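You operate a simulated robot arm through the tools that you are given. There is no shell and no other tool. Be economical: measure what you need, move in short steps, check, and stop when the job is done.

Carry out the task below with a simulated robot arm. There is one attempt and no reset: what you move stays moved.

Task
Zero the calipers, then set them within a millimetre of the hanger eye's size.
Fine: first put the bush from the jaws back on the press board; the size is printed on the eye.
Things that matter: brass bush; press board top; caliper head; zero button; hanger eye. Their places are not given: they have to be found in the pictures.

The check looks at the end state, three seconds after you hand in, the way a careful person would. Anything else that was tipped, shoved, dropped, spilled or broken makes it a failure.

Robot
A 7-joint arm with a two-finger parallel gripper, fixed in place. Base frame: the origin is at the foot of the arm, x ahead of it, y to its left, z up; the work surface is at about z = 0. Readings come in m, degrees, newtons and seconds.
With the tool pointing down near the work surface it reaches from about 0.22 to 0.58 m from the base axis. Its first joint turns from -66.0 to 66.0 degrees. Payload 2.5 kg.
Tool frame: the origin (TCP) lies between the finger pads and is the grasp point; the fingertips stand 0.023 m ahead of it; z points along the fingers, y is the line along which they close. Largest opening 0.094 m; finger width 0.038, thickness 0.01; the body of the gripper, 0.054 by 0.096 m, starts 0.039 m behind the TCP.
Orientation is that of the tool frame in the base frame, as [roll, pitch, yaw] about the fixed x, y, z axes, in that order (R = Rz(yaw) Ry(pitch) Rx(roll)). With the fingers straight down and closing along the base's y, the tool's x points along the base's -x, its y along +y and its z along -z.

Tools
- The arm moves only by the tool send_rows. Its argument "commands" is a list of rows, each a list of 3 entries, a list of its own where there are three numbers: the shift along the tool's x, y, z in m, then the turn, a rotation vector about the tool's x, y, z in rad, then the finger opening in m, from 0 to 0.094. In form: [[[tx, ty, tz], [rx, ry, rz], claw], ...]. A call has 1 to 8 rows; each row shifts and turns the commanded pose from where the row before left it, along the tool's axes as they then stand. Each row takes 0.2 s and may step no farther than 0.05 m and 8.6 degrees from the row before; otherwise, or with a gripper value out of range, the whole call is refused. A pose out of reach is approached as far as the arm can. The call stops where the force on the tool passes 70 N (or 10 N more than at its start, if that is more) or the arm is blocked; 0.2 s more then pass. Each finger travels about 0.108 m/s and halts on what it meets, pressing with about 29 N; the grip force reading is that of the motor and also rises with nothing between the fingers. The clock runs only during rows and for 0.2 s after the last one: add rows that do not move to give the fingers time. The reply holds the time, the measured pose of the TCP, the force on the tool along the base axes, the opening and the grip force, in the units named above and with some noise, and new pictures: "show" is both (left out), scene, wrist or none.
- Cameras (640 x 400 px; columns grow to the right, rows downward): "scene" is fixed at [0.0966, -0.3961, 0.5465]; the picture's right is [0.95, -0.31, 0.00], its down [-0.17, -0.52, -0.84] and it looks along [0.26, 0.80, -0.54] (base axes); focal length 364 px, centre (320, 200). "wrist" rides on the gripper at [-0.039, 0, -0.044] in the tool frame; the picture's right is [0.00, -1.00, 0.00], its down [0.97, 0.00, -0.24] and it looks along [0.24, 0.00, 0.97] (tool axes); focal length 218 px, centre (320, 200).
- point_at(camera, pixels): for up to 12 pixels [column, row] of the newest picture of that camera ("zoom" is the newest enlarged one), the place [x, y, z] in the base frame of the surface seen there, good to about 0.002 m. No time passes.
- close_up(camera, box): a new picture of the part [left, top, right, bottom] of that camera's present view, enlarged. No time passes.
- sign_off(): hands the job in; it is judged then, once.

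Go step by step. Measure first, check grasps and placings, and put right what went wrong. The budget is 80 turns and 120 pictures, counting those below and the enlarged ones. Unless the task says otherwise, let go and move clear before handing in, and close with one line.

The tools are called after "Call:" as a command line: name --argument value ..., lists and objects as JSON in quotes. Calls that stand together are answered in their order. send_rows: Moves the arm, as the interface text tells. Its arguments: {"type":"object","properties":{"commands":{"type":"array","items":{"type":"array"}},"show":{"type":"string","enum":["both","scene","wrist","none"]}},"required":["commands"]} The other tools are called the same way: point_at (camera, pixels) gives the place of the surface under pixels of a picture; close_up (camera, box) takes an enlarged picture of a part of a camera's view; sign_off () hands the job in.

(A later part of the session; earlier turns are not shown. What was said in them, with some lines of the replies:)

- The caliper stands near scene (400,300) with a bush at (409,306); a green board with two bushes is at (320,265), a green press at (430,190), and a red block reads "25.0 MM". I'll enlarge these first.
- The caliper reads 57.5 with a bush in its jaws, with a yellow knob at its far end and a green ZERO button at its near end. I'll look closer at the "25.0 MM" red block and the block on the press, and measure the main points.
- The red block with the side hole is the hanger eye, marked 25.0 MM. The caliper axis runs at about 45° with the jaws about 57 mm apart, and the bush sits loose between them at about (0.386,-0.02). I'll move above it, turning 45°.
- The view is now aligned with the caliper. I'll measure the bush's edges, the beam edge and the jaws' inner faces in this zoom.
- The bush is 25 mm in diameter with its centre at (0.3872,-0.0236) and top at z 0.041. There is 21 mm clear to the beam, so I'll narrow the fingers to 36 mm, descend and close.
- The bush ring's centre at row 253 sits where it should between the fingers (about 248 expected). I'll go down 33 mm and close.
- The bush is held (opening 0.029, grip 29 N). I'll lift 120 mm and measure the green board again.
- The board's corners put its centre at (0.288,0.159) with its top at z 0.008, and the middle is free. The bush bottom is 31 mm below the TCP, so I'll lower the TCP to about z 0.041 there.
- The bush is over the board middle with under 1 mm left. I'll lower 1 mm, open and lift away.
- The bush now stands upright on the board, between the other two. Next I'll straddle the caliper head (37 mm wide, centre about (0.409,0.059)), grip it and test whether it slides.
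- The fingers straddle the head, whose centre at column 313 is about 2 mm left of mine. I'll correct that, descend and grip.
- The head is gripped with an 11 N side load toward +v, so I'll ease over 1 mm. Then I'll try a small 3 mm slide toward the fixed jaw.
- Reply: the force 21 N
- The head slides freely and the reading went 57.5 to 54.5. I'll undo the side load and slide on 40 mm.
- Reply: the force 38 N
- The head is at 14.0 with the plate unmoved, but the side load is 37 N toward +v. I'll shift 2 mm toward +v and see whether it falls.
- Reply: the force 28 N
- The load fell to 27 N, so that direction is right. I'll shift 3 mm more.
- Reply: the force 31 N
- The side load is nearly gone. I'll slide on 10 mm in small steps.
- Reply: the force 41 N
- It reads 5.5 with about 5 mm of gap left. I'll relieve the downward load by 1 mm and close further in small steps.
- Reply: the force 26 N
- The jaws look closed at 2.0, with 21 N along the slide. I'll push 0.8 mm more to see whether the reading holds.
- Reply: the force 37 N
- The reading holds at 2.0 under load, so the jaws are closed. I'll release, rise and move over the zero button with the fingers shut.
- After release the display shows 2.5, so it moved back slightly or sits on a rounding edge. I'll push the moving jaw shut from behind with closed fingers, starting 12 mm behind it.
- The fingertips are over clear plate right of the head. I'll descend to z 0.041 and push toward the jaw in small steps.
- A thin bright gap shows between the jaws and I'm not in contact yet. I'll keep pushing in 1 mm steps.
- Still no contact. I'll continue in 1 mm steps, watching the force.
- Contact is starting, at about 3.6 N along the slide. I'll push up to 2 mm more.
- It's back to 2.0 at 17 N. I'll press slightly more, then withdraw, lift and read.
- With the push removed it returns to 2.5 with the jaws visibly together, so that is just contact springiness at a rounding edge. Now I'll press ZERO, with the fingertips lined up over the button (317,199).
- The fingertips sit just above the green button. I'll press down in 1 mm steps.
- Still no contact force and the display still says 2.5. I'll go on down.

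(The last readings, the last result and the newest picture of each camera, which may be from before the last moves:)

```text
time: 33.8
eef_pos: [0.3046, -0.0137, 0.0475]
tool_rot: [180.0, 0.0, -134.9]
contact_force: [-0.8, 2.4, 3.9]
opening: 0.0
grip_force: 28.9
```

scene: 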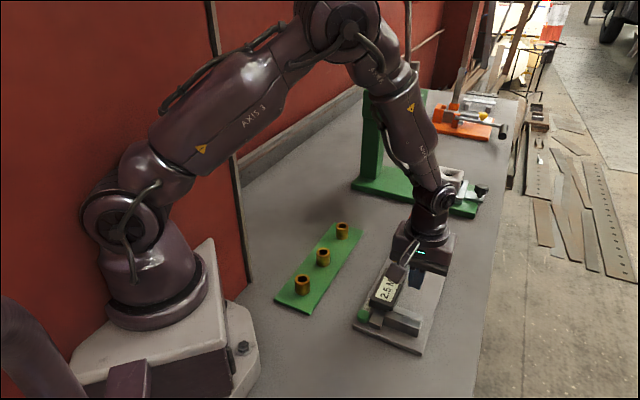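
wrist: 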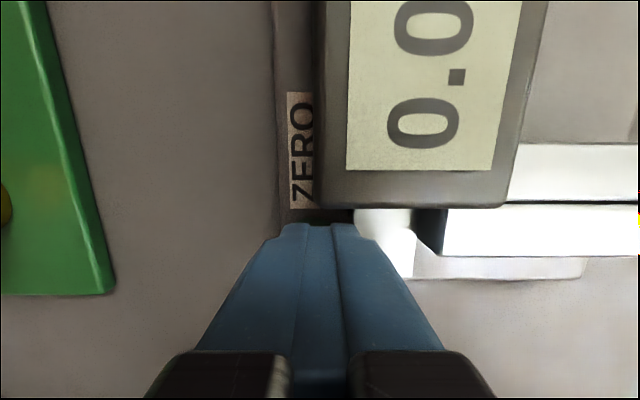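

The display now reads 0.0: zeroed. I'll rise and go back over the head to grip it.

Call:
send_rows --commands '[[[0, 0, -0.03], [0, 0, 0], 0], [[0, 0, -0.03], [0, 0, 0], 0.02], [[-0.0355, -0.0112, 0], [0, 0, 0], 0.06], [[-0.0355, -0.0112, 0], [0, 0, 0], 0.06], [[0, 0, 0.03], [0, 0, 0], 0.06], [[0, 0, 0], [0, 0, 0], 0.06]]' --show "wrist"

```text
time: 35.2
eef_pos: [0.3697, 0.0198, 0.0768]
tool_rot: [180.0, -0.1, -134.8]
contact_force: [-0.4, 0.6, 0.0]
opening: 0.0599
grip_force: 0.1
```

wrist: 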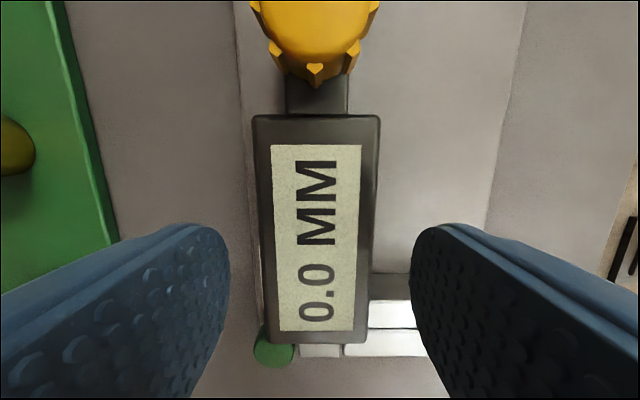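

It reads 0.0 and the head is nearly centred at column 316. I'll descend and grip.

Call:
send_rows --commands '[[[0, 0.001, 0.015], [0, 0, 0], 0.06], [[0, 0, 0.0135], [0, 0, 0], 0.06], [[0, 0, 0], [0, 0, 0], 0.05], [[0, 0, 0], [0, 0, 0], 0.035], [[0, 0, 0], [0, 0, 0], 0.035]]' --show "none"

```text
time: 36.4
eef_pos: [0.3692, 0.0219, 0.0479]
tool_rot: [-180.0, 0.0, -134.9]
contact_force: [-2.2, 3.5, 0.9]
opening: 0.0437
grip_force: 44.9
```

Gripped cleanly with little side load. I'll slide 24 mm open.

Call:
send_rows --commands '[[[-0.006, 0, 0], [0, 0, 0], 0.035], [[-0.006, 0, 0], [0, 0, 0], 0.035], [[-0.006, 0, 0], [0, 0, 0], 0.035], [[-0.006, 0, 0], [0, 0, 0], 0.035], [[0, 0, 0], [0, 0, 0], 0.035]]' --show "wrist"

Call:
close_up --camera "scene" --box '[340, 225, 468, 365]'

```text
time: 37.6
eef_pos: [0.386, 0.0392, 0.0473]
tool_rot: [-179.9, 0.0, -135.0]
contact_force: [4.9, -5.2, -17.7]
opening: 0.0437
grip_force: 44.9
```

wrist: 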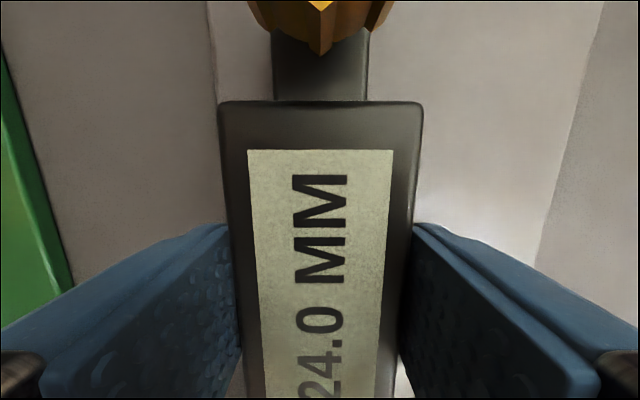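

```text
2.86 times, centred on (404, 295) of scene
```

zoom: 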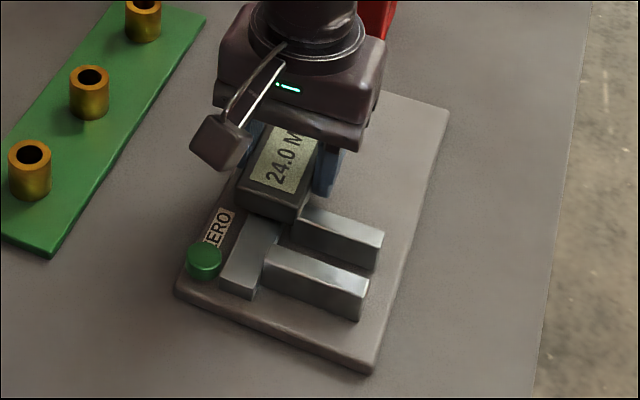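

It reads 24.0. I'll move 1 mm more.

Call:
send_rows --commands '[[[-0.0011, 0, 0], [0, 0, 0], 0.035], [[0, 0, 0], [0, 0, 0], 0.035], [[0, 0, 0], [0, 0, 0], 0.035]]' --show "wrist"

```text
time: 38.4
eef_pos: [0.3877, 0.0391, 0.0474]
tool_rot: [179.9, 0.0, -134.9]
contact_force: [6.8, -5.4, -22.9]
opening: 0.0434
grip_force: 45.4
```

wrist: 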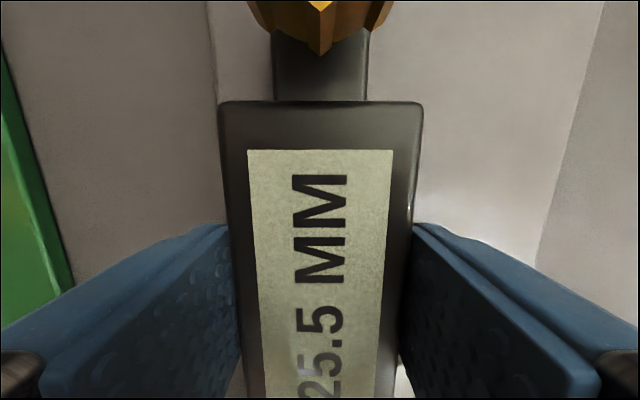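

It reads 25.5. I'll go back 0.4 mm.

Call:
send_rows --commands '[[[0.0004, 0, 0], [0, 0, 0], 0.035], [[0, 0, 0], [0, 0, 0], 0.035], [[0, 0, 0], [0, 0, 0], 0.035]]' --show "wrist"

```text
time: 39.2
eef_pos: [0.3865, 0.0394, 0.0475]
tool_rot: [180.0, -0.1, -134.9]
contact_force: [4.5, -4.2, -17.9]
opening: 0.0439
grip_force: 45.1
```

wrist: 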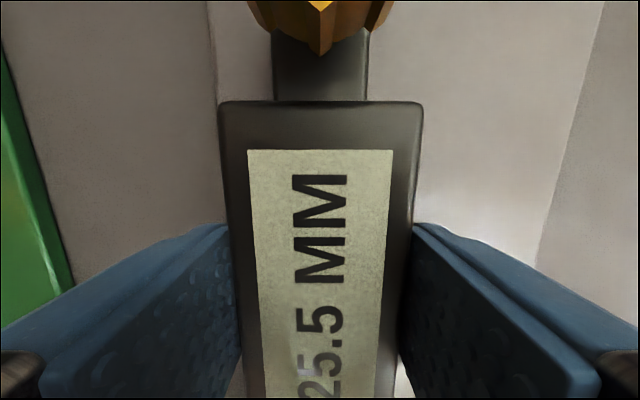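

Still 25.5 (friction lag), so another 0.4 mm.

Call:
send_rows --commands '[[[0.0004, 0, 0], [0, 0, 0], 0.035], [[0, 0, 0], [0, 0, 0], 0.035], [[0, 0, 0], [0, 0, 0], 0.035]]' --show "wrist"

```text
time: 40.0
eef_pos: [0.3853, 0.0388, 0.0484]
tool_rot: [180.0, 0.0, -134.9]
contact_force: [3.8, -4.7, -24.7]
opening: 0.0438
grip_force: 44.9
```

wrist: 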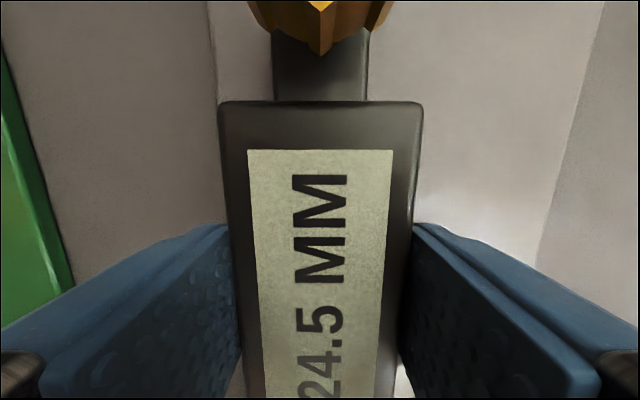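

It reads 24.5, so I'll go 0.3 mm the other way.

Call:
send_rows --commands '[[[-0.0003, 0, 0], [0, 0, 0], 0.035], [[0, 0, 0], [0, 0, 0], 0.035], [[0, 0, 0], [0, 0, 0], 0.035]]' --show "wrist"

```text
time: 40.8
eef_pos: [0.3876, 0.0392, 0.0486]
tool_rot: [180.0, 0.1, -134.9]
contact_force: [3.0, -2.7, -24.2]
opening: 0.0438
grip_force: 44.9
```

wrist: 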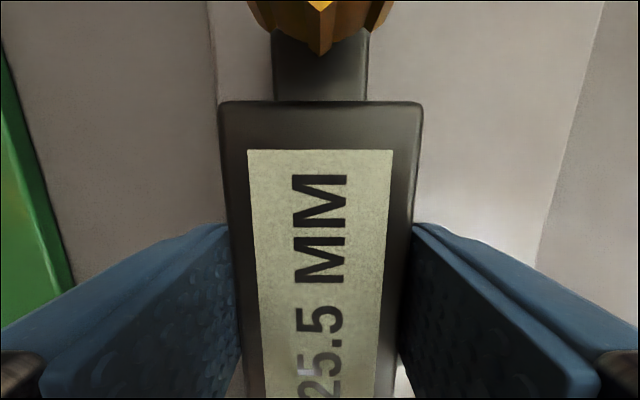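

The arm's settling jitter is about half a millimetre. I'll nudge back 0.2 mm and ease the vertical load.

Call:
send_rows --commands '[[[0.0002, 0, 0.0006], [0, 0, 0], 0.035], [[0, 0, 0], [0, 0, 0], 0.035], [[0, 0, 0], [0, 0, 0], 0.035]]' --show "wrist"

```text
time: 41.6
eef_pos: [0.3872, 0.0382, 0.0474]
tool_rot: [180.0, 0.0, -134.9]
contact_force: [-3.5, 3.3, -1.7]
opening: 0.0438
grip_force: 45.1
```

wrist: 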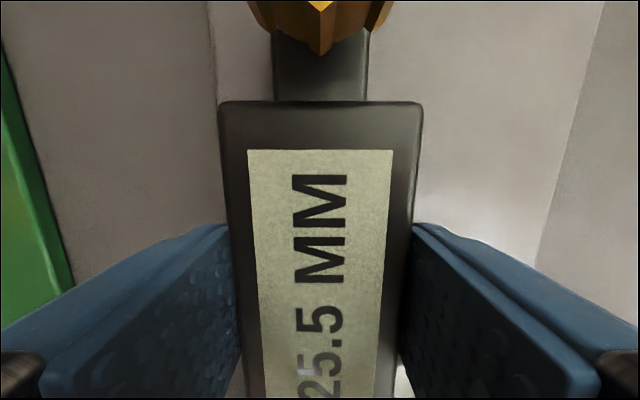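

Call:
send_rows --commands '[[[0.0002, 0, 0], [0, 0, 0], 0.035], [[0, 0, 0], [0, 0, 0], 0.035], [[0, 0, 0], [0, 0, 0], 0.035]]' --show "wrist"

```text
time: 42.4
eef_pos: [0.387, 0.0401, 0.0466]
tool_rot: [-180.0, 0.1, -134.8]
contact_force: [-9.3, 8.6, 18.1]
opening: 0.0438
grip_force: 45.0
```

wrist: 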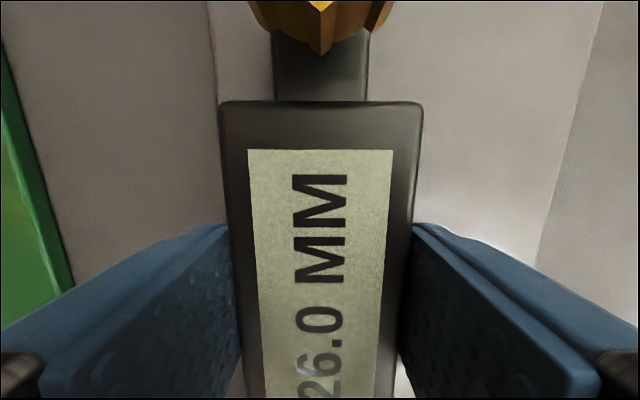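

It reads 26.0, so the arm's own wander is about ±0.7 mm. I'll correct by 0.6 mm.

Call:
send_rows --commands '[[[0.0006, 0, -0.0003], [0, 0, 0], 0.035], [[0, 0, 0], [0, 0, 0], 0.035]]' --show "wrist"

```text
time: 43.0
eef_pos: [0.3869, 0.0401, 0.0478]
tool_rot: [180.0, 0.0, -134.7]
contact_force: [-8.9, 8.9, 14.8]
opening: 0.0439
grip_force: 45.0
```

wrist: 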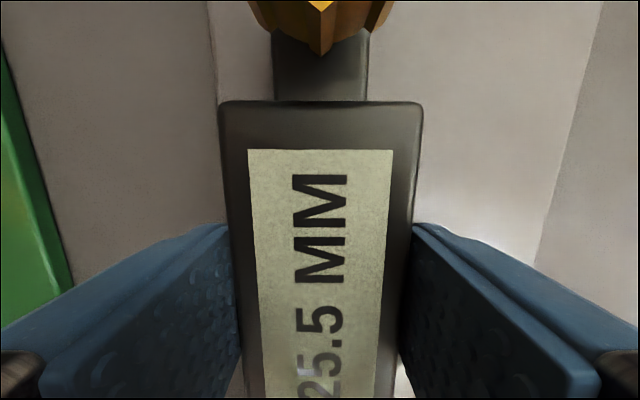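

Call:
send_rows --commands '[[[0.0005, 0, -0.0003], [0, 0, 0], 0.035], [[0, 0, 0], [0, 0, 0], 0.035]]' --show "wrist"

```text
time: 43.6
eef_pos: [0.3858, 0.0384, 0.0484]
tool_rot: [179.9, 0.0, -134.9]
contact_force: [-6.0, 8.1, -4.9]
opening: 0.0436
grip_force: 44.9
```

wrist: 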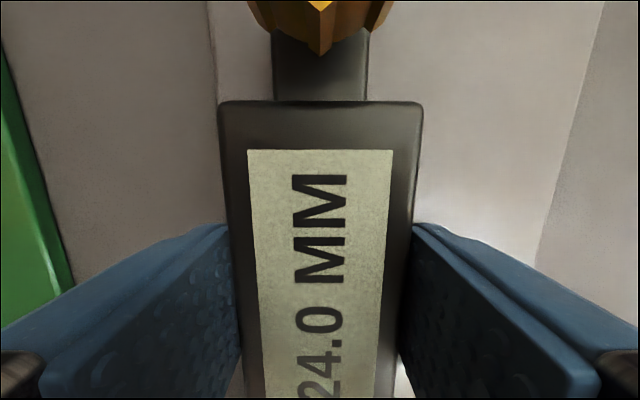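

It reads 24.0, so it overshot. I'll come back 0.6 mm.

Call:
send_rows --commands '[[[-0.0006, 0, 0], [0, 0, 0], 0.035], [[0, 0, 0], [0, 0, 0], 0.035]]' --show "wrist"

```text
time: 44.2
eef_pos: [0.3869, 0.0377, 0.0484]
tool_rot: [179.9, -0.2, -134.9]
contact_force: [-6.7, 7.2, -14.4]
opening: 0.0438
grip_force: 44.6
```

wrist: 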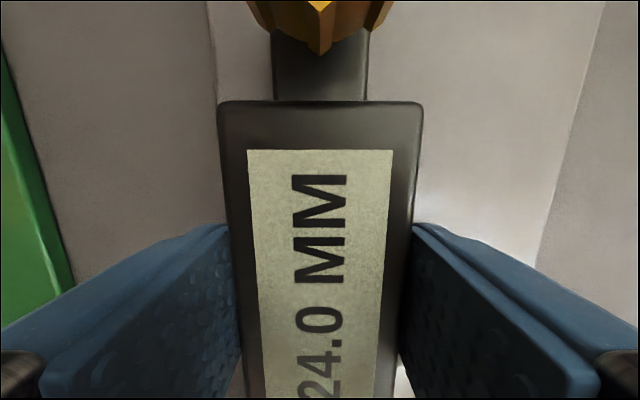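

Call:
send_rows --commands '[[[-0.0006, 0, 0.0003], [0, 0, 0], 0.035], [[0, 0, 0], [0, 0, 0], 0.035]]' --show "wrist"

```text
time: 44.8
eef_pos: [0.3862, 0.0384, 0.0474]
tool_rot: [179.8, -0.1, -134.9]
contact_force: [-7.9, 6.9, -1.9]
opening: 0.0437
grip_force: 45.0
```

wrist: 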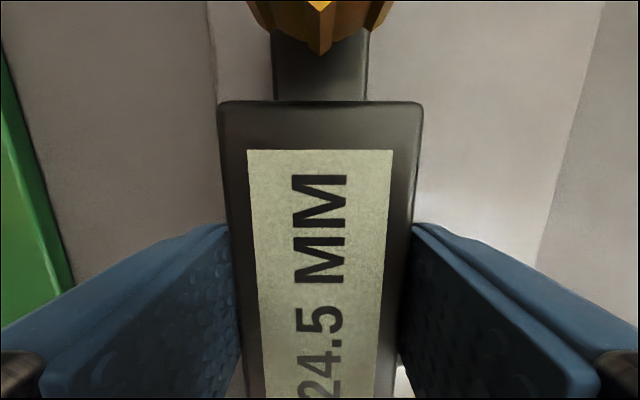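

It reads 24.5. One more 0.4 mm step.

Call:
send_rows --commands '[[[-0.0004, 0, 0], [0, 0, 0], 0.035], [[0, 0, 0], [0, 0, 0], 0.035]]' --show "wrist"

```text
time: 45.4
eef_pos: [0.3878, 0.0389, 0.0483]
tool_rot: [180.0, 0.0, -134.9]
contact_force: [-10.6, 9.1, 4.7]
opening: 0.0438
grip_force: 45.1
```

wrist: 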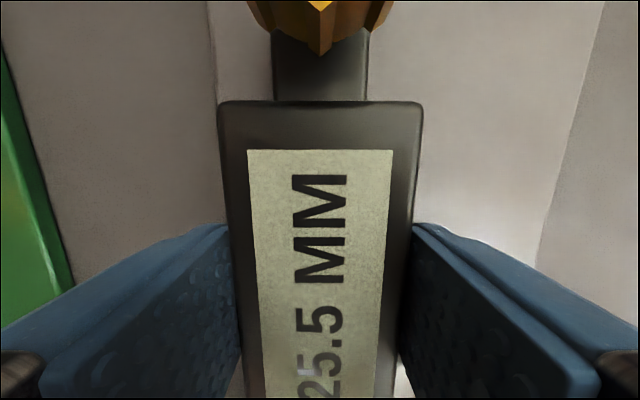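

Call:
send_rows --commands '[[[0.0003, 0, 0], [0, 0, 0], 0.035], [[0, 0, 0], [0, 0, 0], 0.035]]' --show "wrist"

```text
time: 46.0
eef_pos: [0.3868, 0.0393, 0.0477]
tool_rot: [179.9, -0.1, -134.9]
contact_force: [-9.0, 9.5, 9.0]
opening: 0.0437
grip_force: 44.9
```

wrist: 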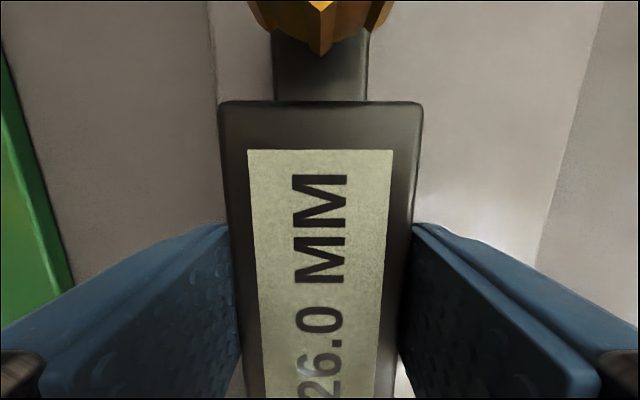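

Call:
send_rows --commands '[[[0.0007, 0, 0], [0, 0, 0], 0.035], [[0, 0, 0], [0, 0, 0], 0.035]]' --show "wrist"

```text
time: 46.6
eef_pos: [0.3865, 0.0386, 0.0474]
tool_rot: [180.0, 0.1, -134.9]
contact_force: [-11.9, 13.1, 9.5]
opening: 0.0438
grip_force: 45.4
```

wrist: 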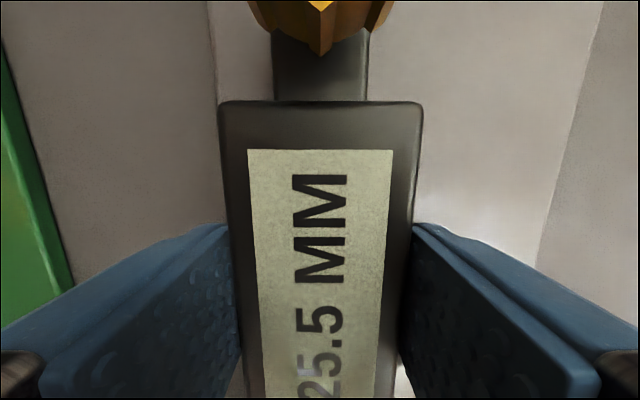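

Call:
send_rows --commands '[[[0.0004, 0, 0], [0, 0, 0], 0.035], [[0, 0, 0], [0, 0, 0], 0.035]]' --show "wrist"

```text
time: 47.2
eef_pos: [0.3868, 0.0399, 0.0483]
tool_rot: [179.8, 0.1, -134.8]
contact_force: [-13.9, 15.0, 12.4]
opening: 0.0439
grip_force: 44.6
```

wrist: 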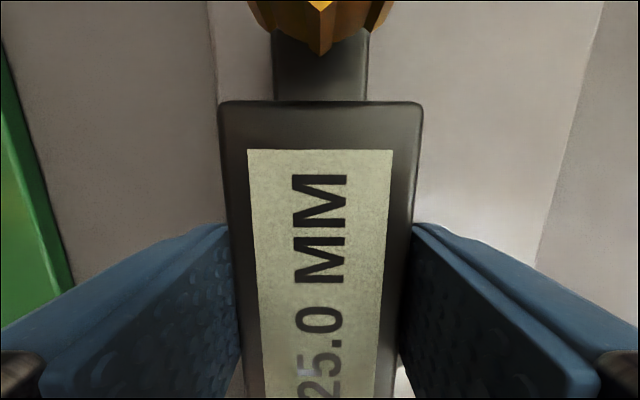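

It reads 25.0. I'll release now, rise and check.

Call:
send_rows --commands '[[[0, 0, 0], [0, 0, 0], 0.06], [[0, 0, 0], [0, 0, 0], 0.06], [[0, 0, -0.03], [0, 0, 0], 0.06], [[0, 0, -0.04], [0, 0, 0], 0.06], [[0, 0, 0], [0, 0, 0], 0.06]]' --show "wrist"

```text
time: 48.4
eef_pos: [0.3872, 0.0385, 0.1181]
tool_rot: [179.9, 0.0, -134.9]
contact_force: [0.5, 0.2, -0.2]
opening: 0.06
grip_force: 0.0
```

wrist: 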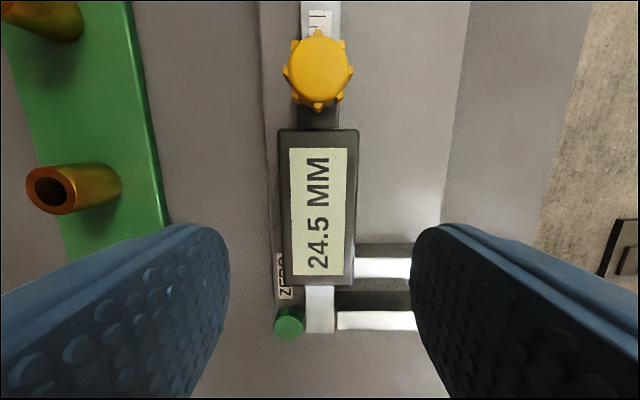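

After release it settled at 24.5, within a millimetre of 25.0. I'll move clear upward and check the whole scene.

Call:
send_rows --commands '[[[0, 0, -0.045], [0, 0, 0], 0.06], [[0, 0, -0.045], [0, 0, 0], 0.06], [[0, 0, -0.045], [0, 0, 0], 0.06], [[0, 0, 0], [0, 0, 0], 0.06], [[0, 0, 0], [0, 0, 0], 0.06]]' --show "both"

Call:
close_up --camera "scene" --box '[340, 225, 468, 365]'

Call:
point_at --camera "zoom" --pixels '[[320, 200], [300, 265], [330, 270], [345, 225], [360, 230], [330, 255]]'

```text
time: 49.6
eef_pos: [0.3875, 0.0406, 0.2545]
tool_rot: [-179.9, 0.1, -134.9]
contact_force: [0.4, 0.0, -1.4]
opening: 0.0597
grip_force: 0.1
```

scene: 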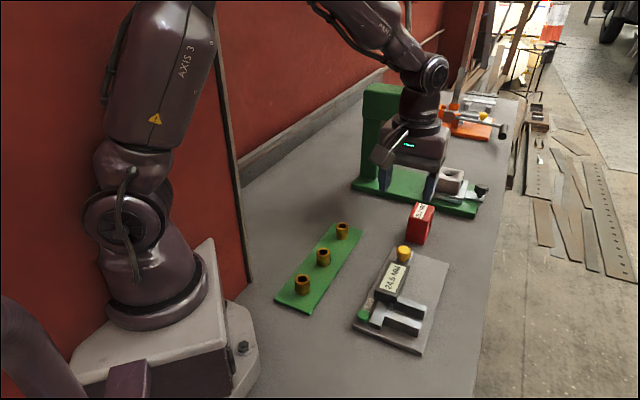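
wrist: 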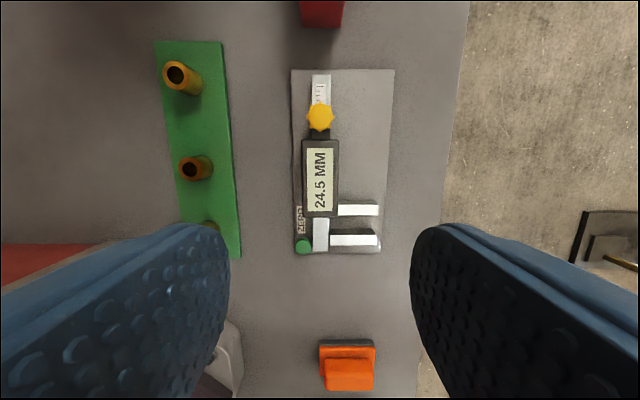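

```text
2.86 times, centred on (404, 295) of scene
```

zoom: 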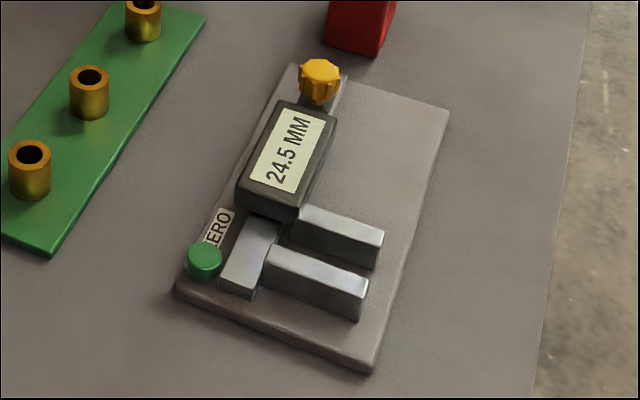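

```text
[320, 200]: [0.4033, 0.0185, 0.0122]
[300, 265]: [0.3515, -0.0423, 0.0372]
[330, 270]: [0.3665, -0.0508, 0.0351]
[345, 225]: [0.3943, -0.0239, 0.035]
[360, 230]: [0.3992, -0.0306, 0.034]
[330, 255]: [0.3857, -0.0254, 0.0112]
```

The display is steady at 24.5 against the eye's 25.0. The bush is upright on the board, the caliper plate hasn't moved, and nothing else is disturbed, so I'm handing in.

Call:
sign_off

```text
The job is handed in.
```

I handed the job in with the calipers zeroed with the jaws shut and set to 24.5 mm, half a millimetre under the 25.0 mm printed on the hanger eye. The brass bush is standing back on the press board, which I took to be the green strip already holding two bushes.
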